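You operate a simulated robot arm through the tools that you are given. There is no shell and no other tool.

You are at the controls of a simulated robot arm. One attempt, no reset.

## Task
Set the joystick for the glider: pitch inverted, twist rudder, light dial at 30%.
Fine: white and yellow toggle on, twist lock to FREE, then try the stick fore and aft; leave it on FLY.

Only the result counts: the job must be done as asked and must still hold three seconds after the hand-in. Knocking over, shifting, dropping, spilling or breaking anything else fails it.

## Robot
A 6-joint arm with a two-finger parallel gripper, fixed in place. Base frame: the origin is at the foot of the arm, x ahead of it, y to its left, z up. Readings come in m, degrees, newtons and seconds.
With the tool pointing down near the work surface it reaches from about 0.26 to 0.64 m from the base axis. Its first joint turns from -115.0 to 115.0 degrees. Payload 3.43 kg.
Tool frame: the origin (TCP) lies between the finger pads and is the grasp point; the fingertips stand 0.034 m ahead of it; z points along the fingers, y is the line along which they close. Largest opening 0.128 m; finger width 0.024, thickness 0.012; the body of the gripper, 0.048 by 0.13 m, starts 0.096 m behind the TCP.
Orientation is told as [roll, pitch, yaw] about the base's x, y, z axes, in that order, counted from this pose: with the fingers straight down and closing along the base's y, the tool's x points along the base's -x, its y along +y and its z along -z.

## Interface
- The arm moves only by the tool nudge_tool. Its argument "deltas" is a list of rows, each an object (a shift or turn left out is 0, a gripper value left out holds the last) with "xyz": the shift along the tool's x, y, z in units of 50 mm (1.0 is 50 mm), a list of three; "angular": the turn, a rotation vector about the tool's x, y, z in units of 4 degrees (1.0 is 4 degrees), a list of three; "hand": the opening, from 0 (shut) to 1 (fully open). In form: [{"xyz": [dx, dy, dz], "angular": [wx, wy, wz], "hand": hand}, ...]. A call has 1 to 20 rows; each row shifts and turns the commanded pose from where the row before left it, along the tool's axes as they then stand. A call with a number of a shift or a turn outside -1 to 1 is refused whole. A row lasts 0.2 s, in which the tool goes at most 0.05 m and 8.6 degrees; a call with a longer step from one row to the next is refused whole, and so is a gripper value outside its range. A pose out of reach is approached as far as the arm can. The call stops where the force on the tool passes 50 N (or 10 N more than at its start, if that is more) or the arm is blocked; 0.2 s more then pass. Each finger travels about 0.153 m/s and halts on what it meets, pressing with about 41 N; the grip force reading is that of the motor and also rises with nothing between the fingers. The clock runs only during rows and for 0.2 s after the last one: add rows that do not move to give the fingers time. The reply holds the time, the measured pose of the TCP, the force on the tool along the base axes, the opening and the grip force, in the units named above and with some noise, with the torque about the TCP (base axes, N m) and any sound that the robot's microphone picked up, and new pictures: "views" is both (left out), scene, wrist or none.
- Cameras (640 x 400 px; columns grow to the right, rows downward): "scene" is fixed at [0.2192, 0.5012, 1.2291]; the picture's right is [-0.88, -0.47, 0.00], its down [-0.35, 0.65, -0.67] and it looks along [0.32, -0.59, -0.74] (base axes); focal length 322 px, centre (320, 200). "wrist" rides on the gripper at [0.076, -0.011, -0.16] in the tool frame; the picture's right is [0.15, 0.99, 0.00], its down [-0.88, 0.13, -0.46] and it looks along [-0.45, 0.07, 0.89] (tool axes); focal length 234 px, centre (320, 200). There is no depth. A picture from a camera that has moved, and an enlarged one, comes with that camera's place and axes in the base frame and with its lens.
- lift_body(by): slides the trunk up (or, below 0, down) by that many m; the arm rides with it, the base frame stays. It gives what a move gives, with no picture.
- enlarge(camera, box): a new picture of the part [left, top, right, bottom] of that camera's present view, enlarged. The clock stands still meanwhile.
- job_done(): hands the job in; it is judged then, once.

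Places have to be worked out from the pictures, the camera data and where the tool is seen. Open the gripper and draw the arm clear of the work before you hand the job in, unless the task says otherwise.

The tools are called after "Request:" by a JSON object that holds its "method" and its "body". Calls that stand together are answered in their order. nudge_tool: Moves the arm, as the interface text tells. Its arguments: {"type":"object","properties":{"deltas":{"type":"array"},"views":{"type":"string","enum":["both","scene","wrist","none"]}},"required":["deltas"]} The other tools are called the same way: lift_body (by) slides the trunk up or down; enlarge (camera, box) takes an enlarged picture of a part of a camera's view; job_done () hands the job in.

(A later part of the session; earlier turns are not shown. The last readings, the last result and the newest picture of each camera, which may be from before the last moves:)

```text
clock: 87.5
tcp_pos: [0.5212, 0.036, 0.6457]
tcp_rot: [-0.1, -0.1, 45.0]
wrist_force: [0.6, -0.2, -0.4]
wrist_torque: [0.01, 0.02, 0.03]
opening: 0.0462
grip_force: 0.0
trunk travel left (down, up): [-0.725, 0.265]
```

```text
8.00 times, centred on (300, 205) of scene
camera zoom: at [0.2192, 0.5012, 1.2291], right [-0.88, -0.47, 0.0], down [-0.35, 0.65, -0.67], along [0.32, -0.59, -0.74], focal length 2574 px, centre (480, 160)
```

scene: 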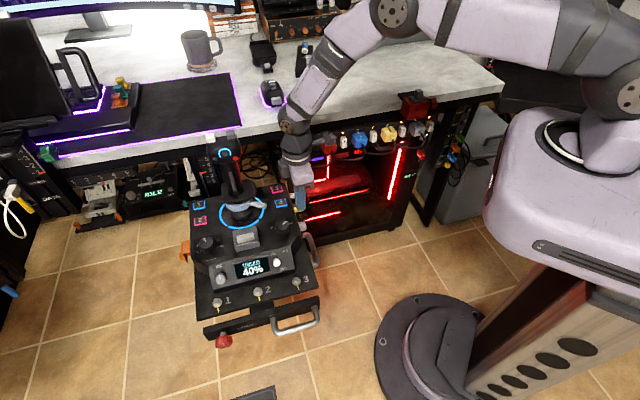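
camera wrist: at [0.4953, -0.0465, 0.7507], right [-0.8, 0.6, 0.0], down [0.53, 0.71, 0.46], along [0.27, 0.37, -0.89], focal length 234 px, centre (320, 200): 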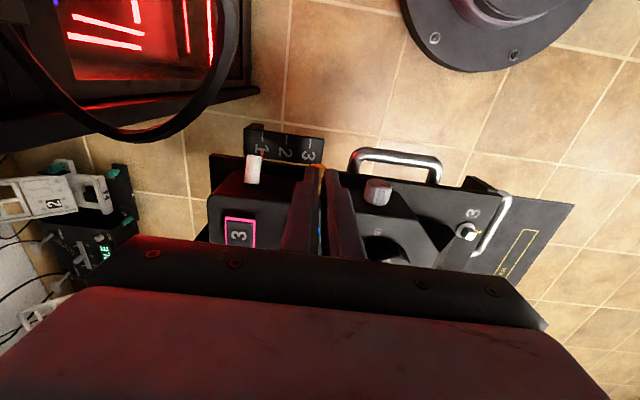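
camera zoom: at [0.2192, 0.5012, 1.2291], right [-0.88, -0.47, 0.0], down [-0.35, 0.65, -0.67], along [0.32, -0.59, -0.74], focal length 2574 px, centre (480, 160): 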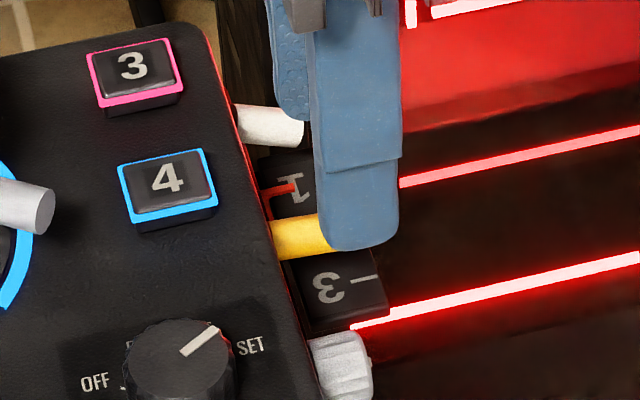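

The yellow lever is now roughly horizontal—only half way. I'll repeat the grip-and-lift once more to bring it fully up.

Request:
{"method": "nudge_tool", "body": {"deltas": [{"xyz": [-0.05, -0.62, 0.3]}, {"xyz": [0, 0, 0.7]}, {"xyz": [0, 0, 0.7]}, {"hand": 0.03}, {"hand": 0.03}, {"hand": 0.03}, {"xyz": [0, 0, -0.1]}, {"xyz": [0, 0, -0.1]}, {"xyz": [0, 0, -0.1]}, {"xyz": [0, 0, -0.1]}, {"xyz": [0, 0, -0.1]}, {"xyz": [0, 0, -0.1]}], "views": "none"}}

Request:
{"method": "enlarge", "body": {"camera": "wrist", "box": [240, 120, 400, 220]}}

Request:
{"method": "enlarge", "body": {"camera": "scene", "box": [260, 180, 340, 230]}}

```text
clock: 90.1
tcp_pos: [0.5455, 0.0155, 0.5927]
tcp_rot: [0.0, 0.0, 44.9]
wrist_force: [-1.3, 2.4, -0.2]
wrist_torque: [0.1, 0.09, 0.04]
opening: 0.014
grip_force: 44.8
trunk travel left (down, up): [-0.725, 0.265]
```

```text
4.00 times, centred on (320, 170) of wrist
camera zoom: at [0.499, -0.0453, 0.7517], right [-0.8, 0.6, 0.0], down [0.53, 0.71, 0.46], along [0.27, 0.37, -0.89], focal length 937 px, centre (320, 320)
```

zoom: 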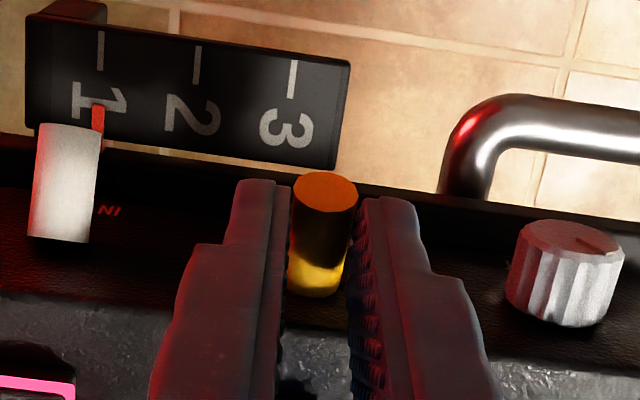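

```text
8.00 times, centred on (300, 205) of scene
camera zoom: at [0.2192, 0.5012, 1.2291], right [-0.88, -0.47, 0.0], down [-0.35, 0.65, -0.67], along [0.32, -0.59, -0.74], focal length 2574 px, centre (480, 160)
```

zoom: 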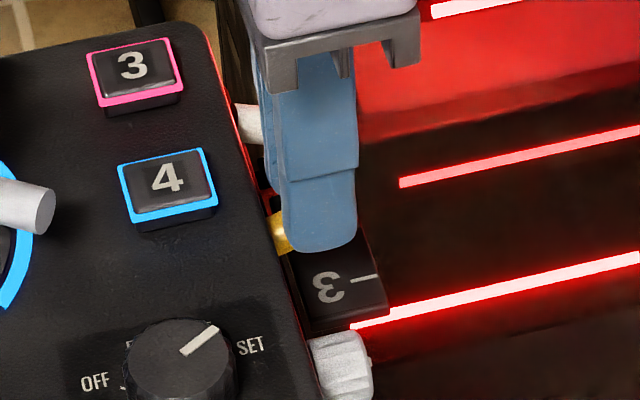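

The lever is still gripped and tilting up nicely. I keep lifting another 20 mm.

Request:
{"method": "nudge_tool", "body": {"deltas": [{"xyz": [0, 0, -0.1]}, {"xyz": [0, 0, -0.1]}, {"xyz": [0, 0, -0.1]}, {"xyz": [0, 0, -0.1]}], "views": "none"}}

Request:
{"method": "enlarge", "body": {"camera": "wrist", "box": [240, 120, 400, 220]}}

Request:
{"method": "enlarge", "body": {"camera": "scene", "box": [260, 180, 340, 230]}}

```text
clock: 91.1
tcp_pos: [0.5457, 0.0142, 0.6119]
tcp_rot: [0.1, -0.2, 45.0]
wrist_force: [0.5, 0.4, -0.4]
wrist_torque: [0.0, 0.0, 0.0]
opening: 0.0039
grip_force: 0.1
trunk travel left (down, up): [-0.725, 0.265]
```

```text
4.00 times, centred on (320, 170) of wrist
camera zoom: at [0.4982, -0.0467, 0.7707], right [-0.8, 0.6, 0.0], down [0.53, 0.71, 0.46], along [0.27, 0.37, -0.89], focal length 937 px, centre (320, 320)
```

zoom: 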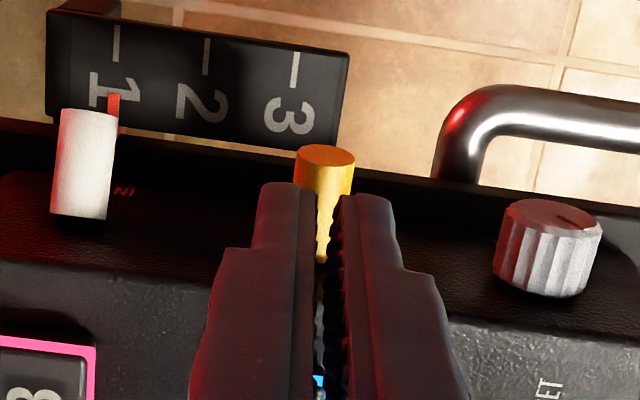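

```text
8.00 times, centred on (300, 205) of scene
camera zoom: at [0.2192, 0.5012, 1.2291], right [-0.88, -0.47, 0.0], down [-0.35, 0.65, -0.67], along [0.32, -0.59, -0.74], focal length 2574 px, centre (480, 160)
```

zoom: 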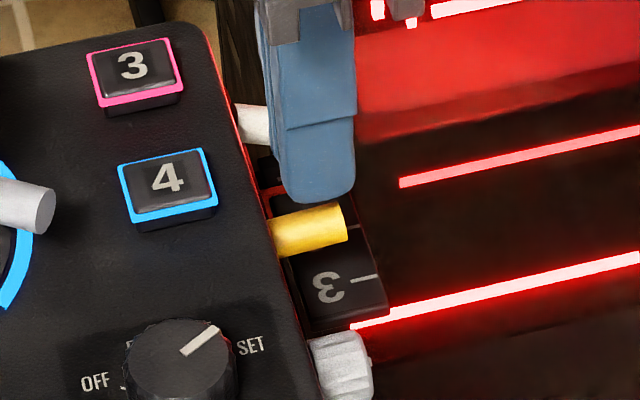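

The yellow lever is only at about +4° (it started at −24°, so ON should be ≈ +24°); it holds by friction. I'll regrip it a bit further out with a slight tilt and rotate the gripper about the lever's pivot instead.

Request:
{"method": "nudge_tool", "body": {"deltas": [{"xyz": [0.14, 0.04, 0], "hand": 0.33}, {"angular": [0, -1, 0]}, {"angular": [0, -1, 0]}, {"angular": [0, -1, 0]}, {"xyz": [0.106, 0, 0.498]}, {"xyz": [0.106, 0, 0.498]}], "views": "wrist"}}

Request:
{"method": "enlarge", "body": {"camera": "wrist", "box": [240, 120, 400, 220]}}

Request:
{"method": "enlarge", "body": {"camera": "scene", "box": [260, 180, 340, 230]}}

```text
clock: 92.5
tcp_pos: [0.538, 0.0112, 0.5579]
tcp_rot: [-0.1, -12.1, 45.1]
wrist_force: [0.2, -1.2, 0.2]
wrist_torque: [0.0, 0.03, -0.02]
opening: 0.0423
grip_force: 0.0
trunk travel left (down, up): [-0.725, 0.265]
camera wrist: at [0.4699, -0.0719, 0.6984], right [-0.8, 0.6, -0.03], down [0.45, 0.63, 0.63], along [0.4, 0.49, -0.78], focal length 234 px, centre (320, 200)
```

wrist: 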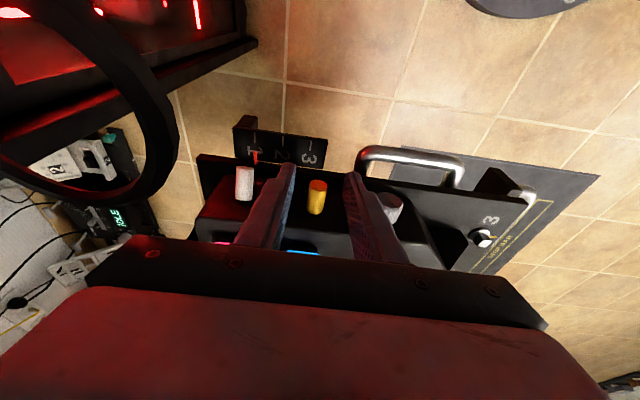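

```text
4.00 times, centred on (320, 170) of wrist
camera zoom: at [0.4699, -0.0719, 0.6984], right [-0.8, 0.6, -0.03], down [0.45, 0.63, 0.63], along [0.4, 0.49, -0.78], focal length 937 px, centre (320, 320)
```

zoom: 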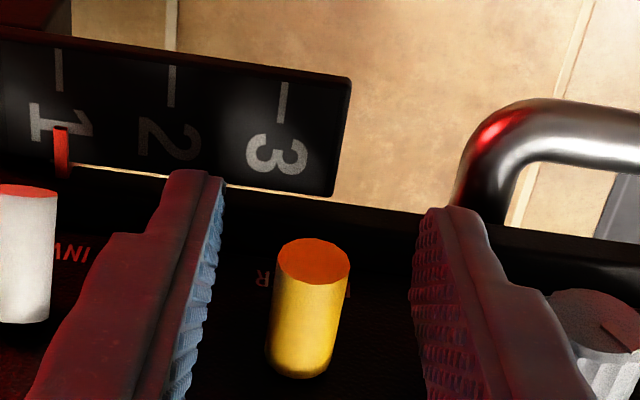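

```text
8.00 times, centred on (300, 205) of scene
camera zoom: at [0.2192, 0.5012, 1.2291], right [-0.88, -0.47, 0.0], down [-0.35, 0.65, -0.67], along [0.32, -0.59, -0.74], focal length 2574 px, centre (480, 160)
```

zoom: 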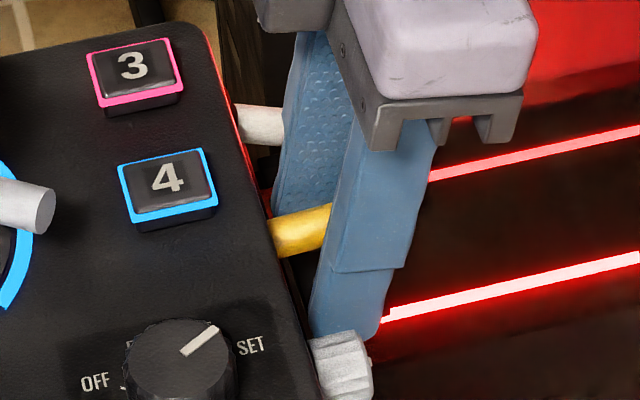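

The lever is centred between the fingers. I grip and rotate the tool +24° about the lever's pivot.

Request:
{"method": "nudge_tool", "body": {"deltas": [{"hand": 0.03}, {"hand": 0.03}, {"hand": 0.03}, {"xyz": [-0.0178, 0, -0.0301], "angular": [0, 1, 0]}, {"xyz": [-0.0178, 0, -0.0301], "angular": [0, 1, 0]}, {"xyz": [-0.0178, 0, -0.0301], "angular": [0, 1, 0]}, {"xyz": [-0.0178, 0, -0.0301], "angular": [0, 1, 0]}, {"xyz": [-0.0178, 0, -0.0301], "angular": [0, 1, 0]}, {"xyz": [-0.0178, 0, -0.0301], "angular": [0, 1, 0]}], "views": "wrist"}}

Request:
{"method": "enlarge", "body": {"camera": "wrist", "box": [240, 120, 400, 220]}}

Request:
{"method": "enlarge", "body": {"camera": "scene", "box": [260, 180, 340, 230]}}

```text
clock: 94.5
tcp_pos: [0.5449, 0.0141, 0.5689]
tcp_rot: [-0.1, 11.7, 44.9]
wrist_force: [14.0, -16.6, 0.0]
wrist_torque: [0.8, -1.05, 0.0]
opening: 0.0141
grip_force: 45.2
trunk travel left (down, up): [-0.725, 0.265]
camera wrist: at [0.5214, -0.0221, 0.7397], right [-0.8, 0.6, 0.03], down [0.58, 0.77, 0.27], along [0.14, 0.23, -0.96], focal length 234 px, centre (320, 200)
```

wrist: 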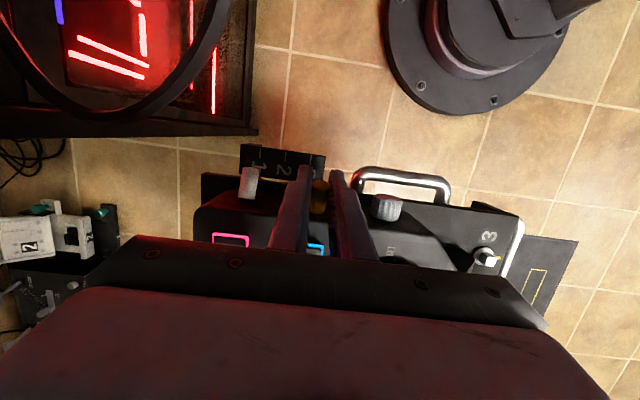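

```text
4.00 times, centred on (320, 170) of wrist
camera zoom: at [0.5214, -0.0221, 0.7397], right [-0.8, 0.6, 0.03], down [0.58, 0.77, 0.27], along [0.14, 0.23, -0.96], focal length 937 px, centre (320, 320)
```

zoom: 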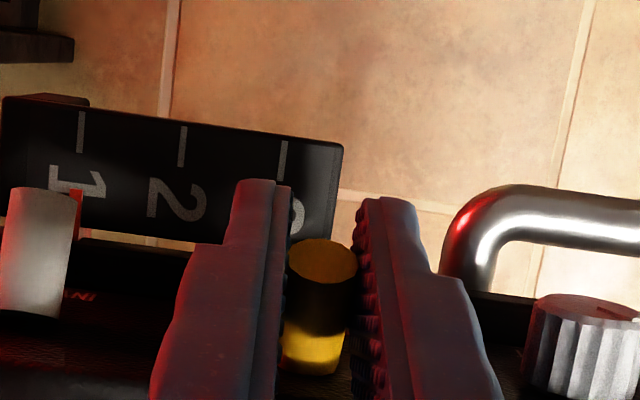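

```text
8.00 times, centred on (300, 205) of scene
camera zoom: at [0.2192, 0.5012, 1.2291], right [-0.88, -0.47, 0.0], down [-0.35, 0.65, -0.67], along [0.32, -0.59, -0.74], focal length 2574 px, centre (480, 160)
```

zoom: 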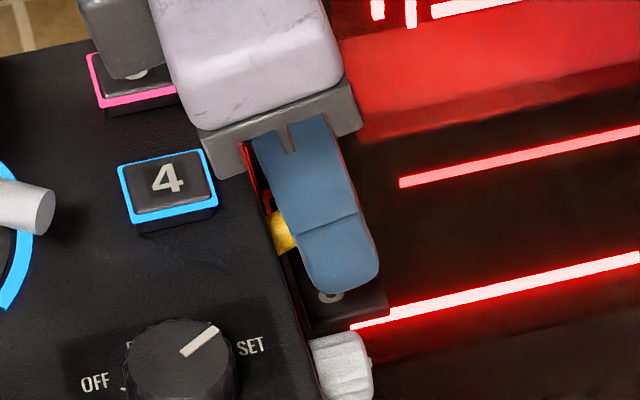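

The lever rotated with the gripper (same relative pose in the view). I release and withdraw along the tool axis, then check the lever.

Request:
{"method": "nudge_tool", "body": {"deltas": [{"hand": 0.33}, {"hand": 0.33}, {"xyz": [0, 0, -0.5]}, {"xyz": [0, 0, -0.8]}, {"angular": [0, -1, 0]}, {"angular": [0, -1, 0]}, {"angular": [0, -0.93, 0]}], "views": "wrist"}}

Request:
{"method": "enlarge", "body": {"camera": "wrist", "box": [220, 100, 380, 200]}}

Request:
{"method": "enlarge", "body": {"camera": "scene", "box": [260, 180, 340, 230]}}

```text
clock: 96.1
tcp_pos: [0.551, 0.0232, 0.632]
tcp_rot: [-0.1, 0.1, 45.0]
wrist_force: [-0.7, 0.3, -0.3]
wrist_torque: [0.03, 0.01, -0.05]
opening: 0.0423
grip_force: 0.0
trunk travel left (down, up): [-0.725, 0.265]
camera wrist: at [0.5052, -0.0362, 0.7913], right [-0.8, 0.6, 0.0], down [0.53, 0.72, 0.45], along [0.27, 0.36, -0.89], focal length 234 px, centre (320, 200)
```

wrist: 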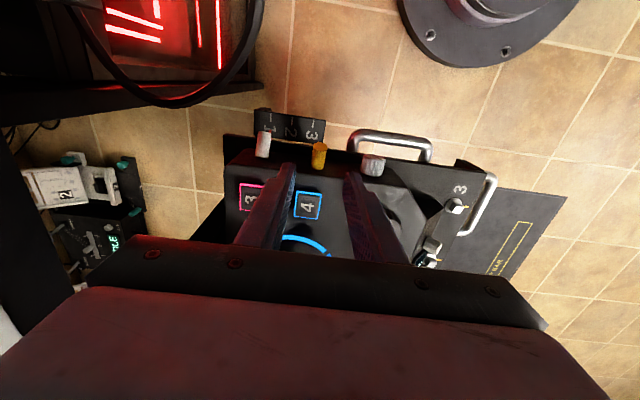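

```text
4.00 times, centred on (300, 150) of wrist
camera zoom: at [0.5052, -0.0362, 0.7913], right [-0.8, 0.6, 0.0], down [0.53, 0.72, 0.45], along [0.27, 0.36, -0.89], focal length 937 px, centre (400, 400)
```

zoom: 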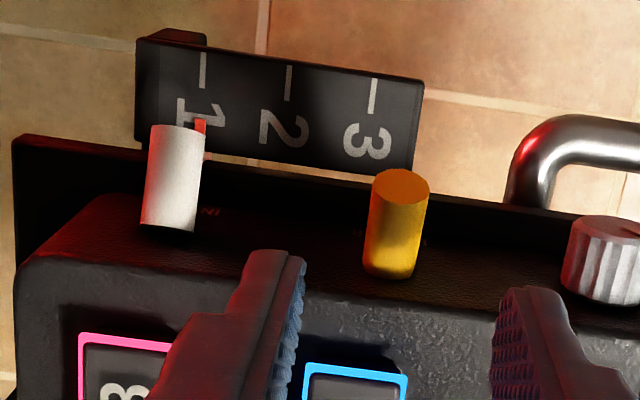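

```text
8.00 times, centred on (300, 205) of scene
camera zoom: at [0.2192, 0.5012, 1.2291], right [-0.88, -0.47, 0.0], down [-0.35, 0.65, -0.67], along [0.32, -0.59, -0.74], focal length 2574 px, centre (480, 160)
```

zoom: 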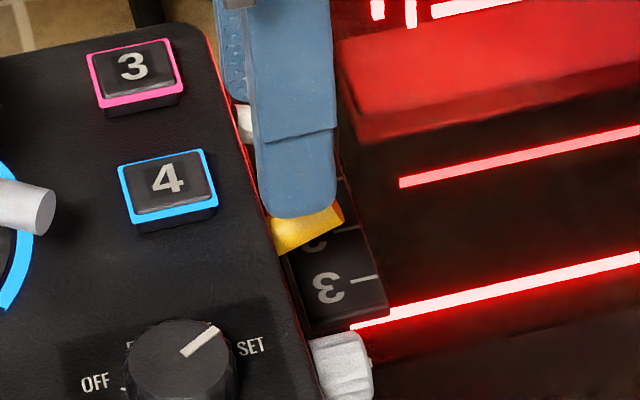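

Yellow is now fully up at ≈+25°. For the white lever I use the same approach with a 16° lean toward the front to stay clear of the cable near the desk; first move over and down to straddle it.

Request:
{"method": "nudge_tool", "body": {"deltas": [{"angular": [1, 0, 0]}, {"angular": [1, 0, 0]}, {"angular": [1, 0, 0]}, {"angular": [1, 0, 0]}, {"xyz": [0.18, -0.555, 0.159]}, {"xyz": [0.18, -0.555, 0.159]}, {"xyz": [0, 0.101, 0.353]}], "views": "both"}}

Request:
{"method": "enlarge", "body": {"camera": "wrist", "box": [240, 120, 400, 220]}}

Request:
{"method": "enlarge", "body": {"camera": "scene", "box": [260, 170, 340, 220]}}

```text
clock: 97.7
tcp_pos: [0.5813, -0.029, 0.614]
tcp_rot: [-16.1, 0.2, 45.0]
wrist_force: [-0.1, 0.3, 0.4]
wrist_torque: [-0.06, -0.02, -0.02]
opening: 0.0424
grip_force: 0.0
trunk travel left (down, up): [-0.725, 0.265]
camera wrist: at [0.5035, -0.0583, 0.7705], right [-0.78, 0.57, -0.27], down [0.45, 0.8, 0.4], along [0.44, 0.19, -0.88], focal length 234 px, centre (320, 200)
```

scene: 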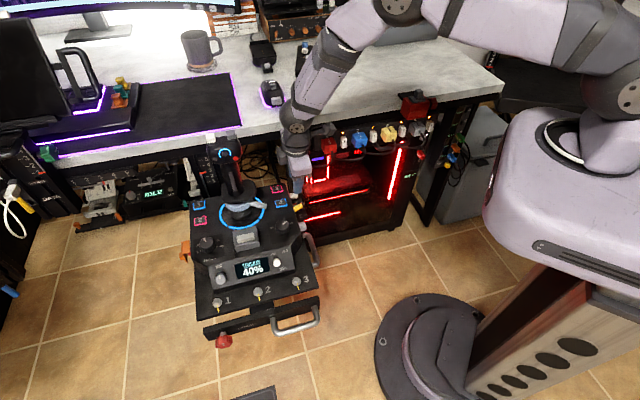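
wrist: 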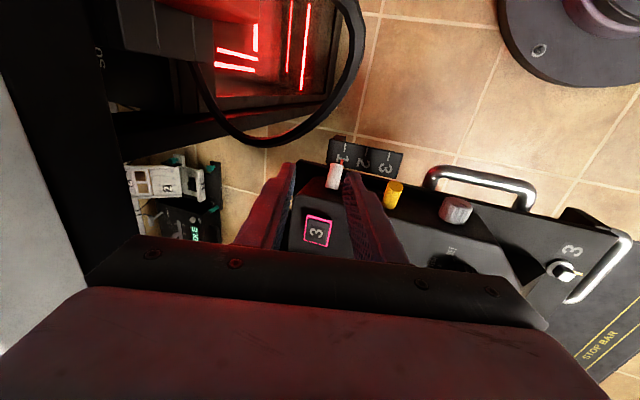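

```text
4.00 times, centred on (320, 170) of wrist
camera zoom: at [0.5035, -0.0583, 0.7705], right [-0.78, 0.57, -0.27], down [0.45, 0.8, 0.4], along [0.44, 0.19, -0.88], focal length 937 px, centre (320, 320)
```

zoom: 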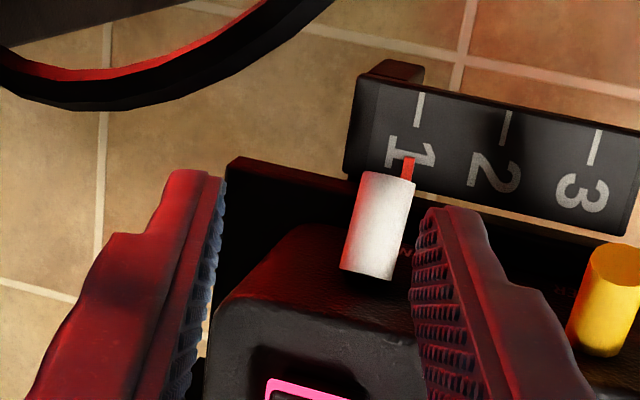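

```text
8.00 times, centred on (300, 195) of scene
camera zoom: at [0.2192, 0.5012, 1.2291], right [-0.88, -0.47, 0.0], down [-0.35, 0.65, -0.67], along [0.32, -0.59, -0.74], focal length 2574 px, centre (480, 240)
```

zoom: 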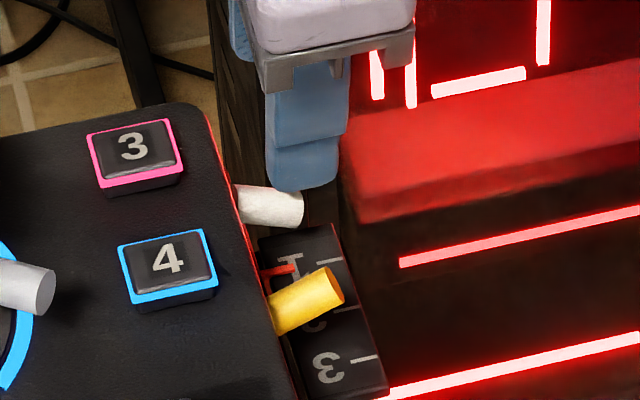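

The white lever lies where expected; after the remaining 55 mm descent it will be centred. I descend, grip and lift it ~25 mm to bring it near horizontal.

Request:
{"method": "nudge_tool", "body": {"deltas": [{"xyz": [0, 0.172, 0.529]}, {"xyz": [0, 0.172, 0.529]}, {"hand": 0.03}, {"hand": 0.03}, {"hand": 0.03}, {"xyz": [0, -0.028, -0.096]}, {"xyz": [0, -0.028, -0.096]}, {"xyz": [0, -0.028, -0.096]}, {"xyz": [0, -0.028, -0.096]}], "views": "both"}}

Request:
{"method": "enlarge", "body": {"camera": "wrist", "box": [240, 120, 400, 220]}}

Request:
{"method": "enlarge", "body": {"camera": "scene", "box": [260, 170, 340, 220]}}

```text
clock: 99.7
tcp_pos: [0.5762, -0.0258, 0.5798]
tcp_rot: [-15.9, 0.3, 45.1]
wrist_force: [-17.3, 11.0, -2.6]
wrist_torque: [0.36, 0.55, -0.07]
opening: 0.0149
grip_force: 9.1
trunk travel left (down, up): [-0.725, 0.265]
camera wrist: at [0.4989, -0.0551, 0.7359], right [-0.78, 0.57, -0.27], down [0.45, 0.8, 0.4], along [0.44, 0.19, -0.88], focal length 234 px, centre (320, 200)
```

scene: 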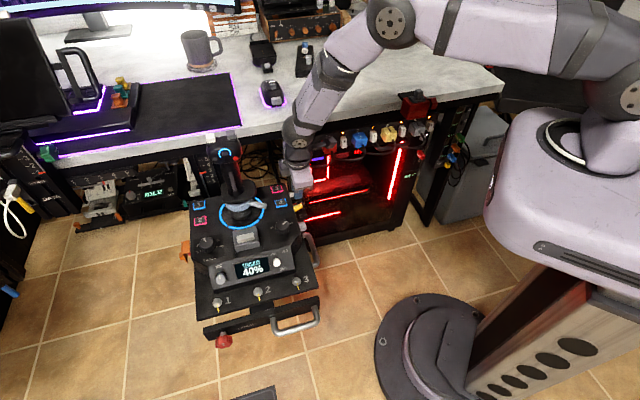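
wrist: 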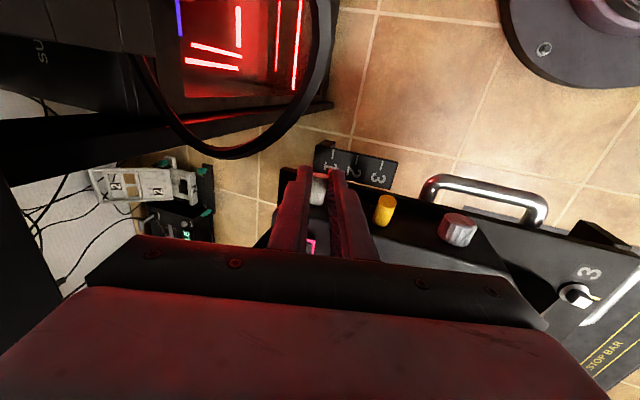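

```text
4.00 times, centred on (320, 170) of wrist
camera zoom: at [0.4989, -0.0551, 0.7359], right [-0.78, 0.57, -0.27], down [0.45, 0.8, 0.4], along [0.44, 0.19, -0.88], focal length 937 px, centre (320, 320)
```

zoom: 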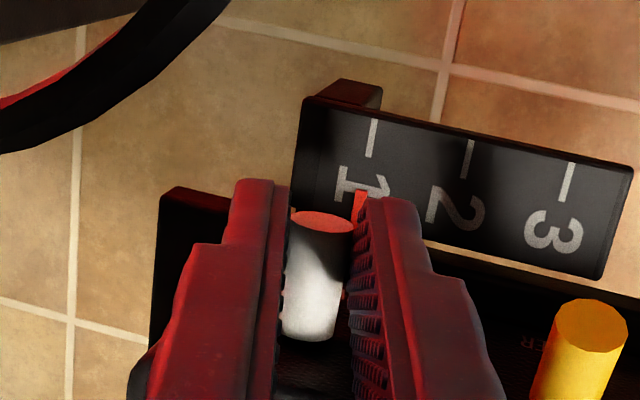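

```text
8.00 times, centred on (300, 195) of scene
camera zoom: at [0.2192, 0.5012, 1.2291], right [-0.88, -0.47, 0.0], down [-0.35, 0.65, -0.67], along [0.32, -0.59, -0.74], focal length 2574 px, centre (480, 240)
```

zoom: 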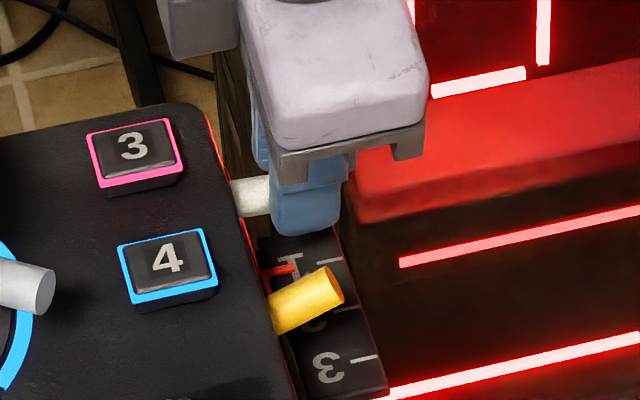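

The lever has come up part way, and there's some lateral load. I open, shift 6 mm outward and ~14 mm lower, and look before regripping for the pivot rotation.

Request:
{"method": "nudge_tool", "body": {"deltas": [{"hand": 0.33}, {"hand": 0.33}, {"xyz": [0.12, 0, 0]}, {"xyz": [0, 0.077, 0.269]}, {}], "views": "none"}}

Request:
{"method": "enlarge", "body": {"camera": "wrist", "box": [240, 120, 400, 220]}}

Request:
{"method": "enlarge", "body": {"camera": "scene", "box": [260, 170, 340, 220]}}

```text
clock: 100.9
tcp_pos: [0.5748, -0.0329, 0.5636]
tcp_rot: [-16.0, 0.1, 45.1]
wrist_force: [-0.4, 0.2, 0.2]
wrist_torque: [0.02, -0.05, 0.0]
opening: 0.0423
grip_force: 0.1
trunk travel left (down, up): [-0.725, 0.265]
```

```text
4.00 times, centred on (320, 170) of wrist
camera zoom: at [0.4969, -0.0616, 0.7201], right [-0.78, 0.57, -0.27], down [0.45, 0.8, 0.4], along [0.45, 0.19, -0.88], focal length 937 px, centre (320, 320)
```

zoom: 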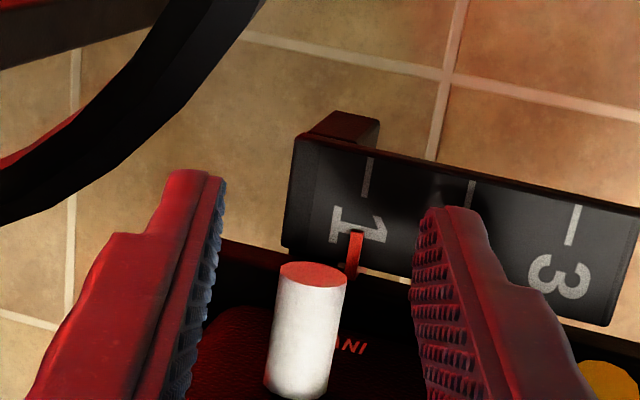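

```text
8.00 times, centred on (300, 195) of scene
camera zoom: at [0.2192, 0.5012, 1.2291], right [-0.88, -0.47, 0.0], down [-0.35, 0.65, -0.67], along [0.32, -0.59, -0.74], focal length 2574 px, centre (480, 240)
```

zoom: 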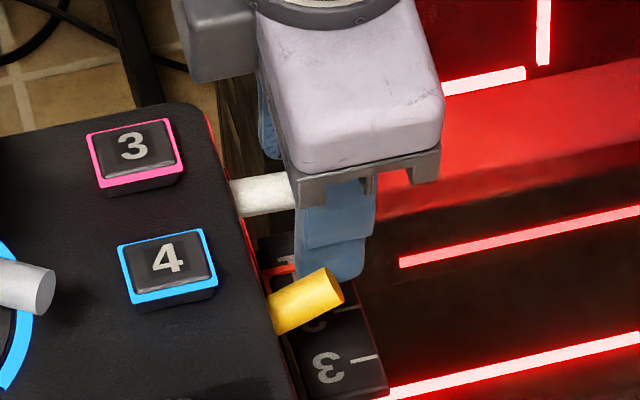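

White is near horizontal (≈−7°) and well centred. I nudge 3 mm inward, pre-tilt −8° around the pivot, grip, and rotate +32° about the lever pivot axis.

Request:
{"method": "nudge_tool", "body": {"deltas": [{"xyz": [-0.06, 0, 0]}, {"xyz": [0.011, 0.009, 0.0312], "angular": [0, -0.9613, 0.2756]}, {"xyz": [0.011, 0.009, 0.0312], "angular": [0, -0.9613, 0.2756]}, {"hand": 0.03}, {"hand": 0.03}, {"hand": 0.03}, {"xyz": [-0.0132, -0.0087, -0.0304], "angular": [0, 0.9613, -0.2756]}, {"xyz": [-0.0132, -0.0087, -0.0304], "angular": [0, 0.9613, -0.2756]}, {"xyz": [-0.0132, -0.0087, -0.0304], "angular": [0, 0.9613, -0.2756]}, {"xyz": [-0.0132, -0.0087, -0.0304], "angular": [0, 0.9613, -0.2756]}, {"xyz": [-0.0132, -0.0087, -0.0304], "angular": [0, 0.9613, -0.2756]}, {"xyz": [-0.0132, -0.0087, -0.0304], "angular": [0, 0.9613, -0.2756]}, {"xyz": [-0.0132, -0.0087, -0.0304], "angular": [0, 0.9613, -0.2756]}, {"xyz": [-0.0132, -0.0087, -0.0304], "angular": [0, 0.9613, -0.2756]}], "views": "wrist"}}

Request:
{"method": "enlarge", "body": {"camera": "wrist", "box": [240, 120, 400, 220]}}

Request:
{"method": "enlarge", "body": {"camera": "scene", "box": [260, 170, 340, 220]}}

```text
clock: 103.9
tcp_pos: [0.5842, -0.0246, 0.5731]
tcp_rot: [-16.2, 23.5, 45.2]
wrist_force: [15.6, 3.9, 6.0]
wrist_torque: [0.97, -0.97, 0.36]
opening: 0.0139
grip_force: 45.0
trunk travel left (down, up): [-0.725, 0.265]
camera wrist: at [0.554, -0.0053, 0.7475], right [-0.85, 0.5, -0.2], down [0.5, 0.86, 0.02], along [0.18, -0.09, -0.98], focal length 234 px, centre (320, 200)
```

wrist: 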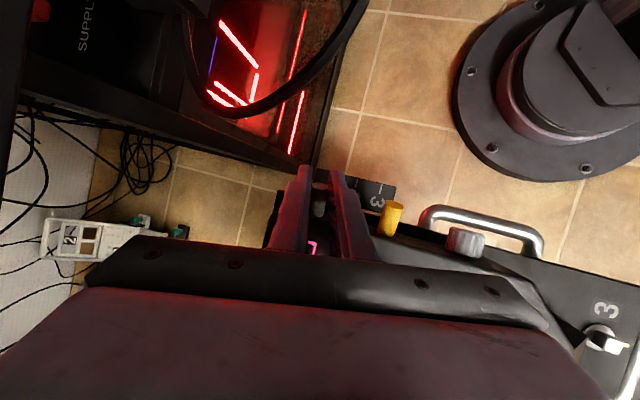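

```text
4.00 times, centred on (320, 170) of wrist
camera zoom: at [0.554, -0.0053, 0.7475], right [-0.85, 0.5, -0.2], down [0.5, 0.86, 0.02], along [0.18, -0.09, -0.98], focal length 937 px, centre (320, 320)
```

zoom: 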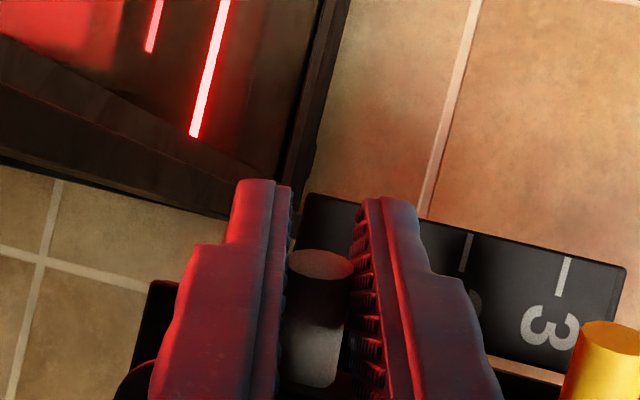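

```text
8.00 times, centred on (300, 195) of scene
camera zoom: at [0.2192, 0.5012, 1.2291], right [-0.88, -0.47, 0.0], down [-0.35, 0.65, -0.67], along [0.32, -0.59, -0.74], focal length 2574 px, centre (480, 240)
```

zoom: 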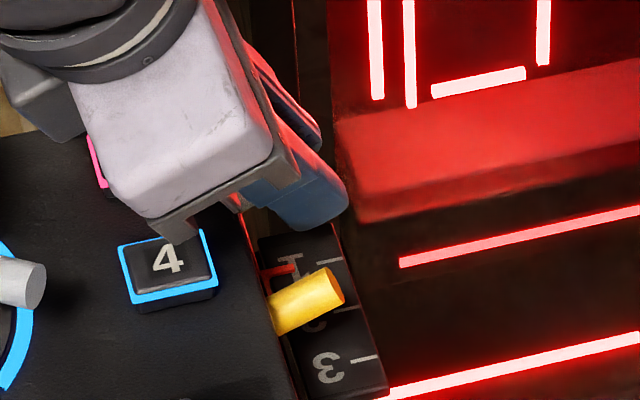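

Rotated to tilt +23.5°. I release, withdraw along the tool axis and check the white lever.

Request:
{"method": "nudge_tool", "body": {"deltas": [{"hand": 0.33}, {"hand": 0.33}, {"xyz": [0, 0, -0.5]}, {"xyz": [0, 0, -0.8]}, {"xyz": [0, 0, -0.8], "angular": [0, -1, 0]}, {"angular": [0, -1, 0]}, {"angular": [0, -1, 0]}, {"angular": [0, -1, 0]}, {"angular": [0, -1, 0]}, {"angular": [0, -0.9, 0]}], "views": "both"}}

Request:
{"method": "enlarge", "body": {"camera": "wrist", "box": [240, 100, 400, 200]}}

Request:
{"method": "enlarge", "body": {"camera": "scene", "box": [260, 170, 340, 220]}}

```text
clock: 106.1
tcp_pos: [0.5895, 0.0245, 0.6647]
tcp_rot: [-14.7, 1.3, 51.3]
wrist_force: [0.1, -0.1, -0.2]
wrist_torque: [0.01, 0.02, -0.05]
opening: 0.0421
grip_force: 0.1
trunk travel left (down, up): [-0.725, 0.265]
camera wrist: at [0.5202, -0.0132, 0.8237], right [-0.84, 0.48, -0.25], down [0.37, 0.85, 0.39], along [0.39, 0.24, -0.89], focal length 234 px, centre (320, 200)
```

scene: 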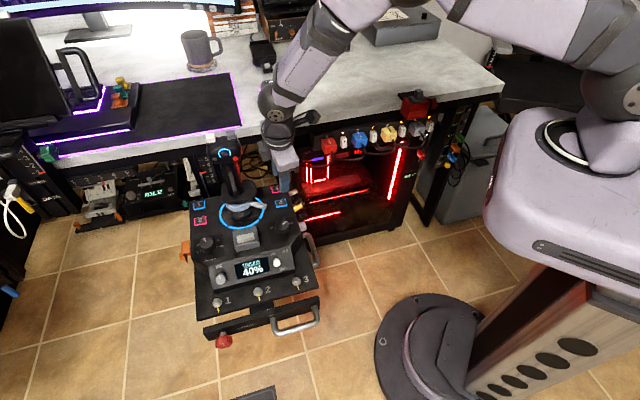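
wrist: 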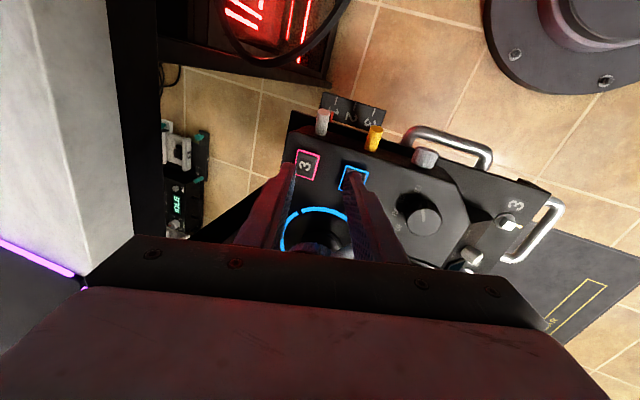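

```text
4.00 times, centred on (320, 150) of wrist
camera zoom: at [0.5202, -0.0132, 0.8237], right [-0.84, 0.48, -0.25], down [0.37, 0.85, 0.39], along [0.39, 0.24, -0.89], focal length 937 px, centre (320, 400)
```

zoom: 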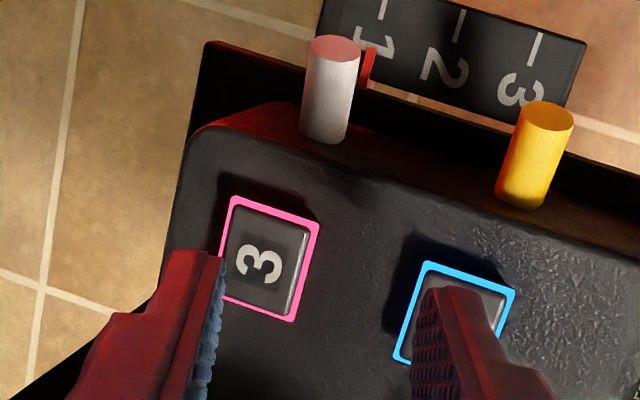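

```text
8.00 times, centred on (300, 195) of scene
camera zoom: at [0.2192, 0.5012, 1.2291], right [-0.88, -0.47, 0.0], down [-0.35, 0.65, -0.67], along [0.32, -0.59, -0.74], focal length 2574 px, centre (480, 240)
```

zoom: 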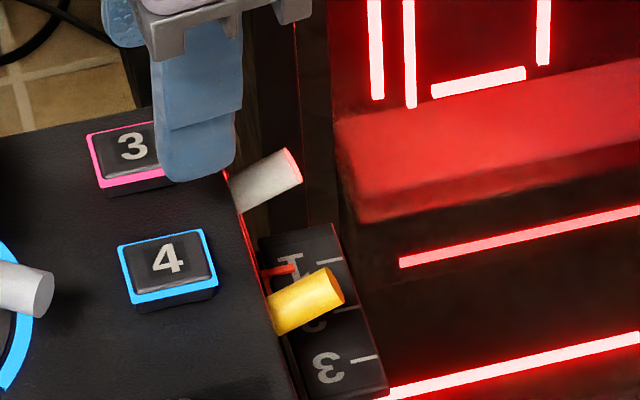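

White is up at ≈17°, a bit less than yellow (≈22–25°). I'll regrip it and push it fully up, first squaring the yaw and coming down over it again.

Request:
{"method": "nudge_tool", "body": {"deltas": [{"angular": [0, 0, 0.79]}, {"angular": [0, 0, 0.79]}, {"xyz": [0.459, -0.186, 0.409]}, {"xyz": [0.459, -0.186, 0.409]}, {"xyz": [-0.013, 0.168, 0.65]}, {"xyz": [-0.013, 0.168, 0.65]}, {}], "views": "none"}}

Request:
{"method": "enlarge", "body": {"camera": "wrist", "box": [240, 120, 400, 220]}}

Request:
{"method": "enlarge", "body": {"camera": "scene", "box": [260, 170, 340, 220]}}

```text
clock: 107.7
tcp_pos: [0.5782, -0.0301, 0.5626]
tcp_rot: [-14.7, -0.2, 45.3]
wrist_force: [0.0, -0.8, -0.1]
wrist_torque: [0.01, 0.01, -0.02]
opening: 0.0422
grip_force: 0.1
trunk travel left (down, up): [-0.725, 0.265]
```

```text
4.00 times, centred on (320, 170) of wrist
camera zoom: at [0.5023, -0.0627, 0.7196], right [-0.78, 0.57, -0.25], down [0.45, 0.79, 0.41], along [0.43, 0.21, -0.88], focal length 937 px, centre (320, 320)
```

zoom: 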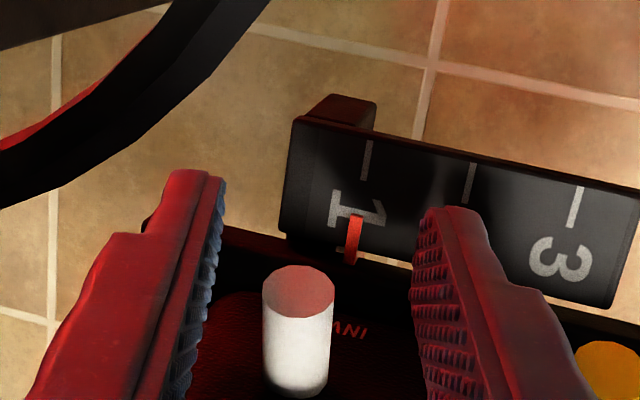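

```text
8.00 times, centred on (300, 195) of scene
camera zoom: at [0.2192, 0.5012, 1.2291], right [-0.88, -0.47, 0.0], down [-0.35, 0.65, -0.67], along [0.32, -0.59, -0.74], focal length 2574 px, centre (480, 240)
```

zoom: 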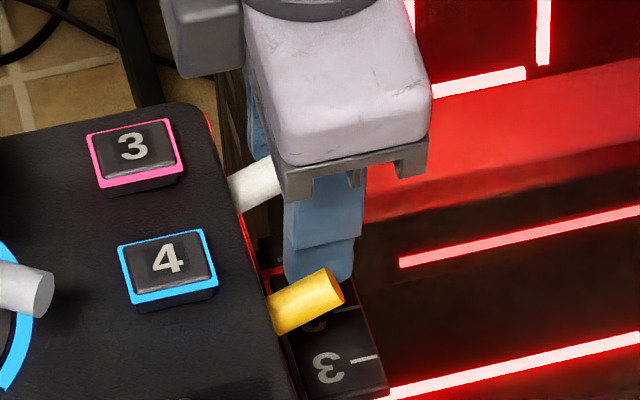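

The lever is 3 mm off-centre toward the desk; I correct, grip and rotate +16° about the pivot.

Request:
{"method": "nudge_tool", "body": {"deltas": [{"xyz": [0, -0.06, 0]}, {"hand": 0.03}, {"hand": 0.03}, {"hand": 0.03}, {"xyz": [-0.0132, -0.008, -0.0304], "angular": [0, 0.967, -0.254]}, {"xyz": [-0.0132, -0.008, -0.0304], "angular": [0, 0.967, -0.254]}, {"xyz": [-0.0132, -0.008, -0.0304], "angular": [0, 0.967, -0.254]}, {"xyz": [-0.0132, -0.008, -0.0304], "angular": [0, 0.967, -0.254]}], "views": "none"}}

Request:
{"method": "enlarge", "body": {"camera": "wrist", "box": [240, 120, 400, 220]}}

Request:
{"method": "nudge_tool", "body": {"deltas": [{"hand": 0.33}, {"hand": 0.33}, {"xyz": [0, 0, -0.5]}, {"xyz": [0, 0, -0.8]}, {"xyz": [0, 0, -0.8]}], "views": "both"}}

Request:
{"method": "enlarge", "body": {"camera": "scene", "box": [260, 170, 340, 220]}}

```text
clock: 109.5
tcp_pos: [0.5825, -0.0291, 0.5679]
tcp_rot: [-14.5, 15.9, 45.1]
wrist_force: [5.1, -17.0, -7.7]
wrist_torque: [0.78, -0.53, 0.64]
opening: 0.0142
grip_force: 45.1
trunk travel left (down, up): [-0.725, 0.265]
```

```text
4.00 times, centred on (320, 170) of wrist
camera zoom: at [0.5404, -0.0291, 0.7398], right [-0.83, 0.53, -0.2], down [0.5, 0.85, 0.15], along [0.25, 0.03, -0.97], focal length 937 px, centre (320, 320)
```

zoom: 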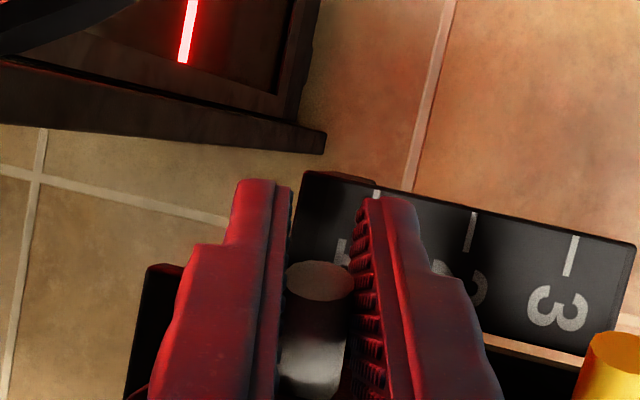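

```text
clock: 110.7
tcp_pos: [0.5823, 0.0137, 0.668]
tcp_rot: [-14.6, 15.8, 45.2]
wrist_force: [0.1, -0.2, 0.5]
wrist_torque: [-0.02, 0.0, -0.01]
opening: 0.0423
grip_force: 0.1
trunk travel left (down, up): [-0.725, 0.265]
camera wrist: at [0.54, 0.013, 0.8407], right [-0.83, 0.53, -0.2], down [0.5, 0.85, 0.15], along [0.25, 0.03, -0.97], focal length 234 px, centre (320, 200)
```

scene: 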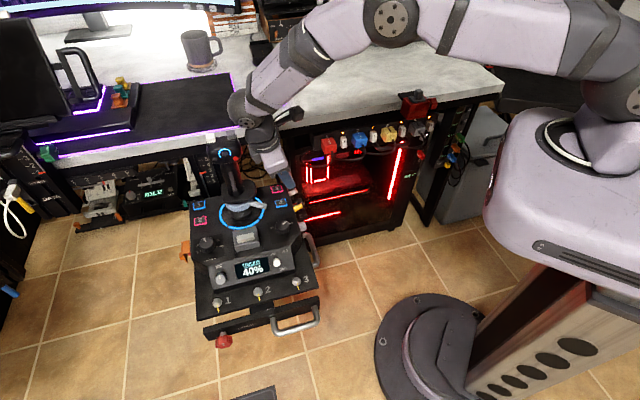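
wrist: 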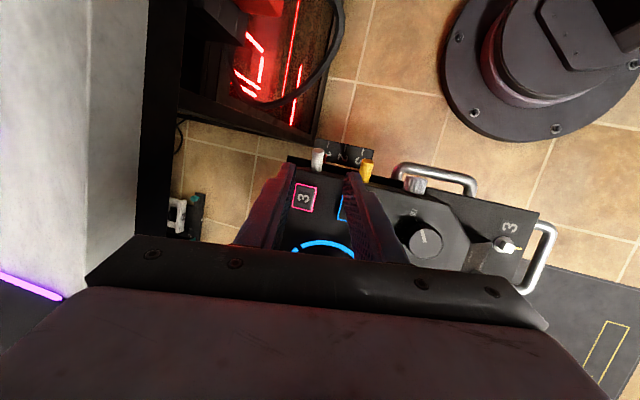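

```text
8.00 times, centred on (300, 195) of scene
camera zoom: at [0.2192, 0.5012, 1.2291], right [-0.88, -0.47, 0.0], down [-0.35, 0.65, -0.67], along [0.32, -0.59, -0.74], focal length 2574 px, centre (480, 240)
```

zoom: 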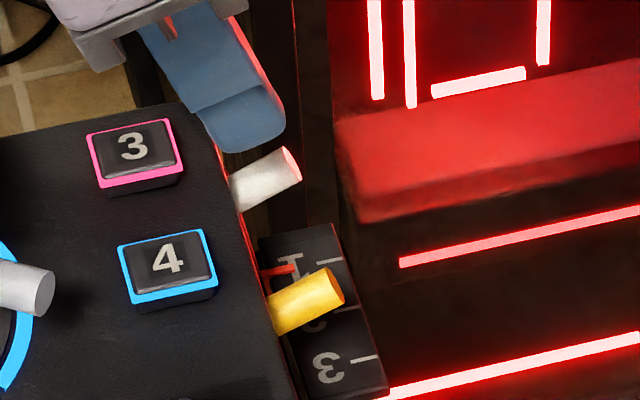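

White is now at about the same upward angle as yellow (≈20–22°). I'd like to confirm on the monitor (PITCH / RUDDER text), so I raise the trunk and return the tool to upright, yaw 0.

Request:
{"method": "lift_body", "body": {"by": 0.2}}

Request:
{"method": "nudge_tool", "body": {"deltas": [{"angular": [0, -0.967, 0.254]}, {"angular": [0, -0.967, 0.254]}, {"angular": [0, -0.967, 0.254]}, {"angular": [0, -0.967, 0.254]}, {"angular": [-0.91, 0, 0]}, {"angular": [-0.91, 0, 0]}, {"angular": [-0.91, 0, 0]}, {"angular": [-0.91, 0, 0]}, {"angular": [0, 0, 0.9375]}, {"angular": [0, 0, 0.9375]}, {"angular": [0, 0, 0.9375]}, {"angular": [0, 0, 0.9375]}, {"angular": [0, 0, 0.9375]}, {"angular": [0, 0, 0.9375]}, {"angular": [0, 0, 0.9375]}, {"angular": [0, 0, 0.9375]}, {"angular": [0, 0, 0.9375]}, {"angular": [0, 0, 0.9375]}, {"angular": [0, 0, 0.9375]}, {"angular": [0, 0, 0.9375]}], "views": "none"}}

```text
clock: 112.9
tcp_pos: [0.5832, 0.013, 0.8685]
tcp_rot: [-14.5, 15.8, 45.2]
wrist_force: [-0.2, -0.2, 0.7]
wrist_torque: [0.01, -0.01, 0.05]
opening: 0.0423
grip_force: 0.0
trunk travel left (down, up): [-0.925, 0.065]
```

```text
clock: 117.1
tcp_pos: [0.5849, 0.0114, 0.8677]
tcp_rot: [0.1, -0.2, 0.1]
wrist_force: [-1.5, 0.2, 0.5]
wrist_torque: [0.01, -0.03, 0.02]
opening: 0.042
grip_force: 0.1
trunk travel left (down, up): [-0.925, 0.065]
```

Upright at yaw 0. I tilt the tool forward 64° so the wrist camera looks horizontally at the monitor.

Request:
{"method": "nudge_tool", "body": {"deltas": [{"angular": [0, -1, 0]}, {"angular": [0, -1, 0]}, {"angular": [0, -1, 0]}, {"angular": [0, -1, 0]}, {"angular": [0, -1, 0]}, {"angular": [0, -1, 0]}, {"angular": [0, -1, 0]}, {"angular": [0, -1, 0]}, {"angular": [0, -1, 0]}, {"angular": [0, -1, 0]}, {"angular": [0, -1, 0]}, {"angular": [0, -1, 0]}, {"angular": [0, -1, 0]}, {"angular": [0, -1, 0]}, {"angular": [0, -1, 0]}, {"angular": [0, -1, 0]}], "views": "both"}}

```text
clock: 120.5
tcp_pos: [0.5836, 0.0139, 0.8668]
tcp_rot: [0.1, -64.4, 0.0]
wrist_force: [0.4, 0.3, 0.1]
wrist_torque: [0.0, 0.03, 0.02]
opening: 0.0421
grip_force: 0.0
trunk travel left (down, up): [-0.925, 0.065]
camera wrist: at [0.406, 0.0016, 0.8691], right [-0.07, 0.99, -0.13], down [-0.03, 0.13, 0.99], along [1.0, 0.07, 0.02], focal length 234 px, centre (320, 200)
```

scene: 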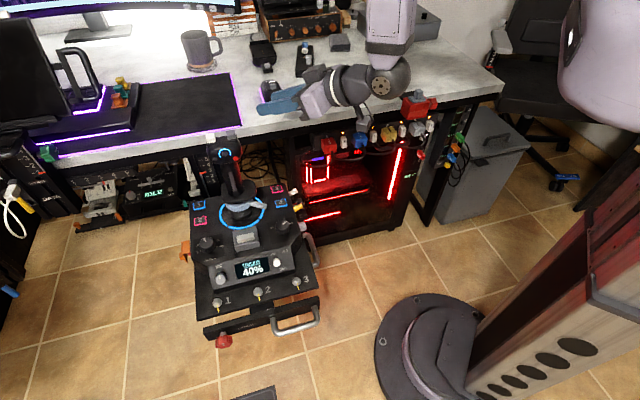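
wrist: 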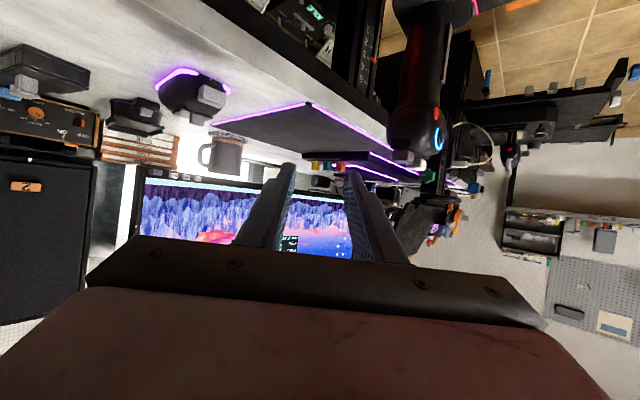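

The monitor's panel is just hidden by the gripper between the fingers. I tilt up 16° more.

Request:
{"method": "nudge_tool", "body": {"deltas": [{"angular": [0, -1, 0]}, {"angular": [0, -1, 0]}, {"angular": [0, -1, 0]}, {"angular": [0, -1, 0]}], "views": "wrist"}}

Request:
{"method": "enlarge", "body": {"camera": "wrist", "box": [250, 170, 370, 245]}}

```text
clock: 121.5
tcp_pos: [0.5834, 0.0125, 0.8689]
tcp_rot: [0.5, -80.2, -0.5]
wrist_force: [0.2, 0.5, 0.7]
wrist_torque: [0.04, 0.01, -0.01]
opening: 0.0422
grip_force: 0.0
trunk travel left (down, up): [-0.925, 0.065]
camera wrist: at [0.4123, 0.0016, 0.8208], right [-0.03, 0.99, -0.14], down [-0.3, 0.13, 0.95], along [0.95, 0.07, 0.29], focal length 234 px, centre (320, 200)
```

wrist: 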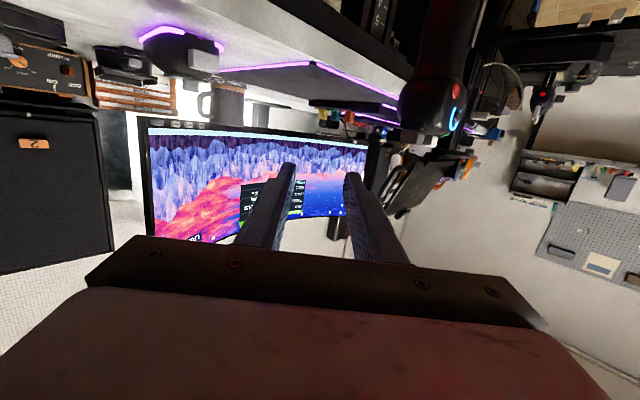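

```text
5.33 times, centred on (310, 208) of wrist
camera zoom: at [0.4123, 0.0016, 0.8208], right [-0.03, 0.99, -0.14], down [-0.3, 0.13, 0.95], along [0.95, 0.07, 0.29], focal length 1249 px, centre (373, 160)
```

zoom: 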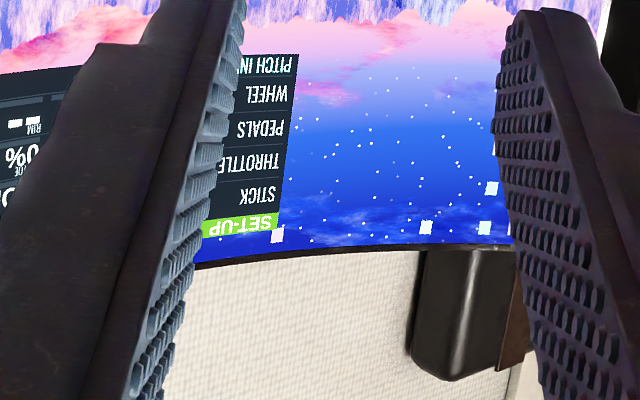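

It reads "PITCH IN…" so white is registered as inverted. I pan slightly to see the rudder text.

Request:
{"method": "nudge_tool", "body": {"deltas": [{"angular": [1, 0, 0]}, {"angular": [1, 0, 0]}], "views": "none"}}

Request:
{"method": "enlarge", "body": {"camera": "wrist", "box": [250, 165, 370, 240]}}

```text
clock: 122.1
tcp_pos: [0.5837, 0.0136, 0.8691]
tcp_rot: [-7.5, -80.2, -0.1]
wrist_force: [-0.8, -0.6, 0.3]
wrist_torque: [-0.02, -0.01, -0.01]
opening: 0.0423
grip_force: 0.0
trunk travel left (down, up): [-0.925, 0.065]
```

```text
5.33 times, centred on (310, 202) of wrist
camera zoom: at [0.4124, 0.0243, 0.8206], right [0.11, 0.98, -0.17], down [-0.28, 0.19, 0.94], along [0.95, -0.06, 0.29], focal length 1249 px, centre (373, 187)
```

zoom: 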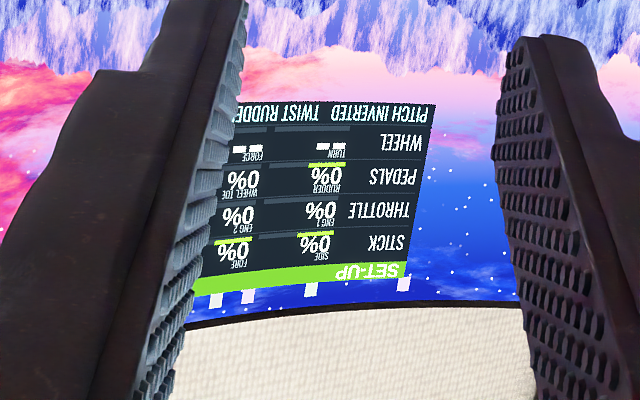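

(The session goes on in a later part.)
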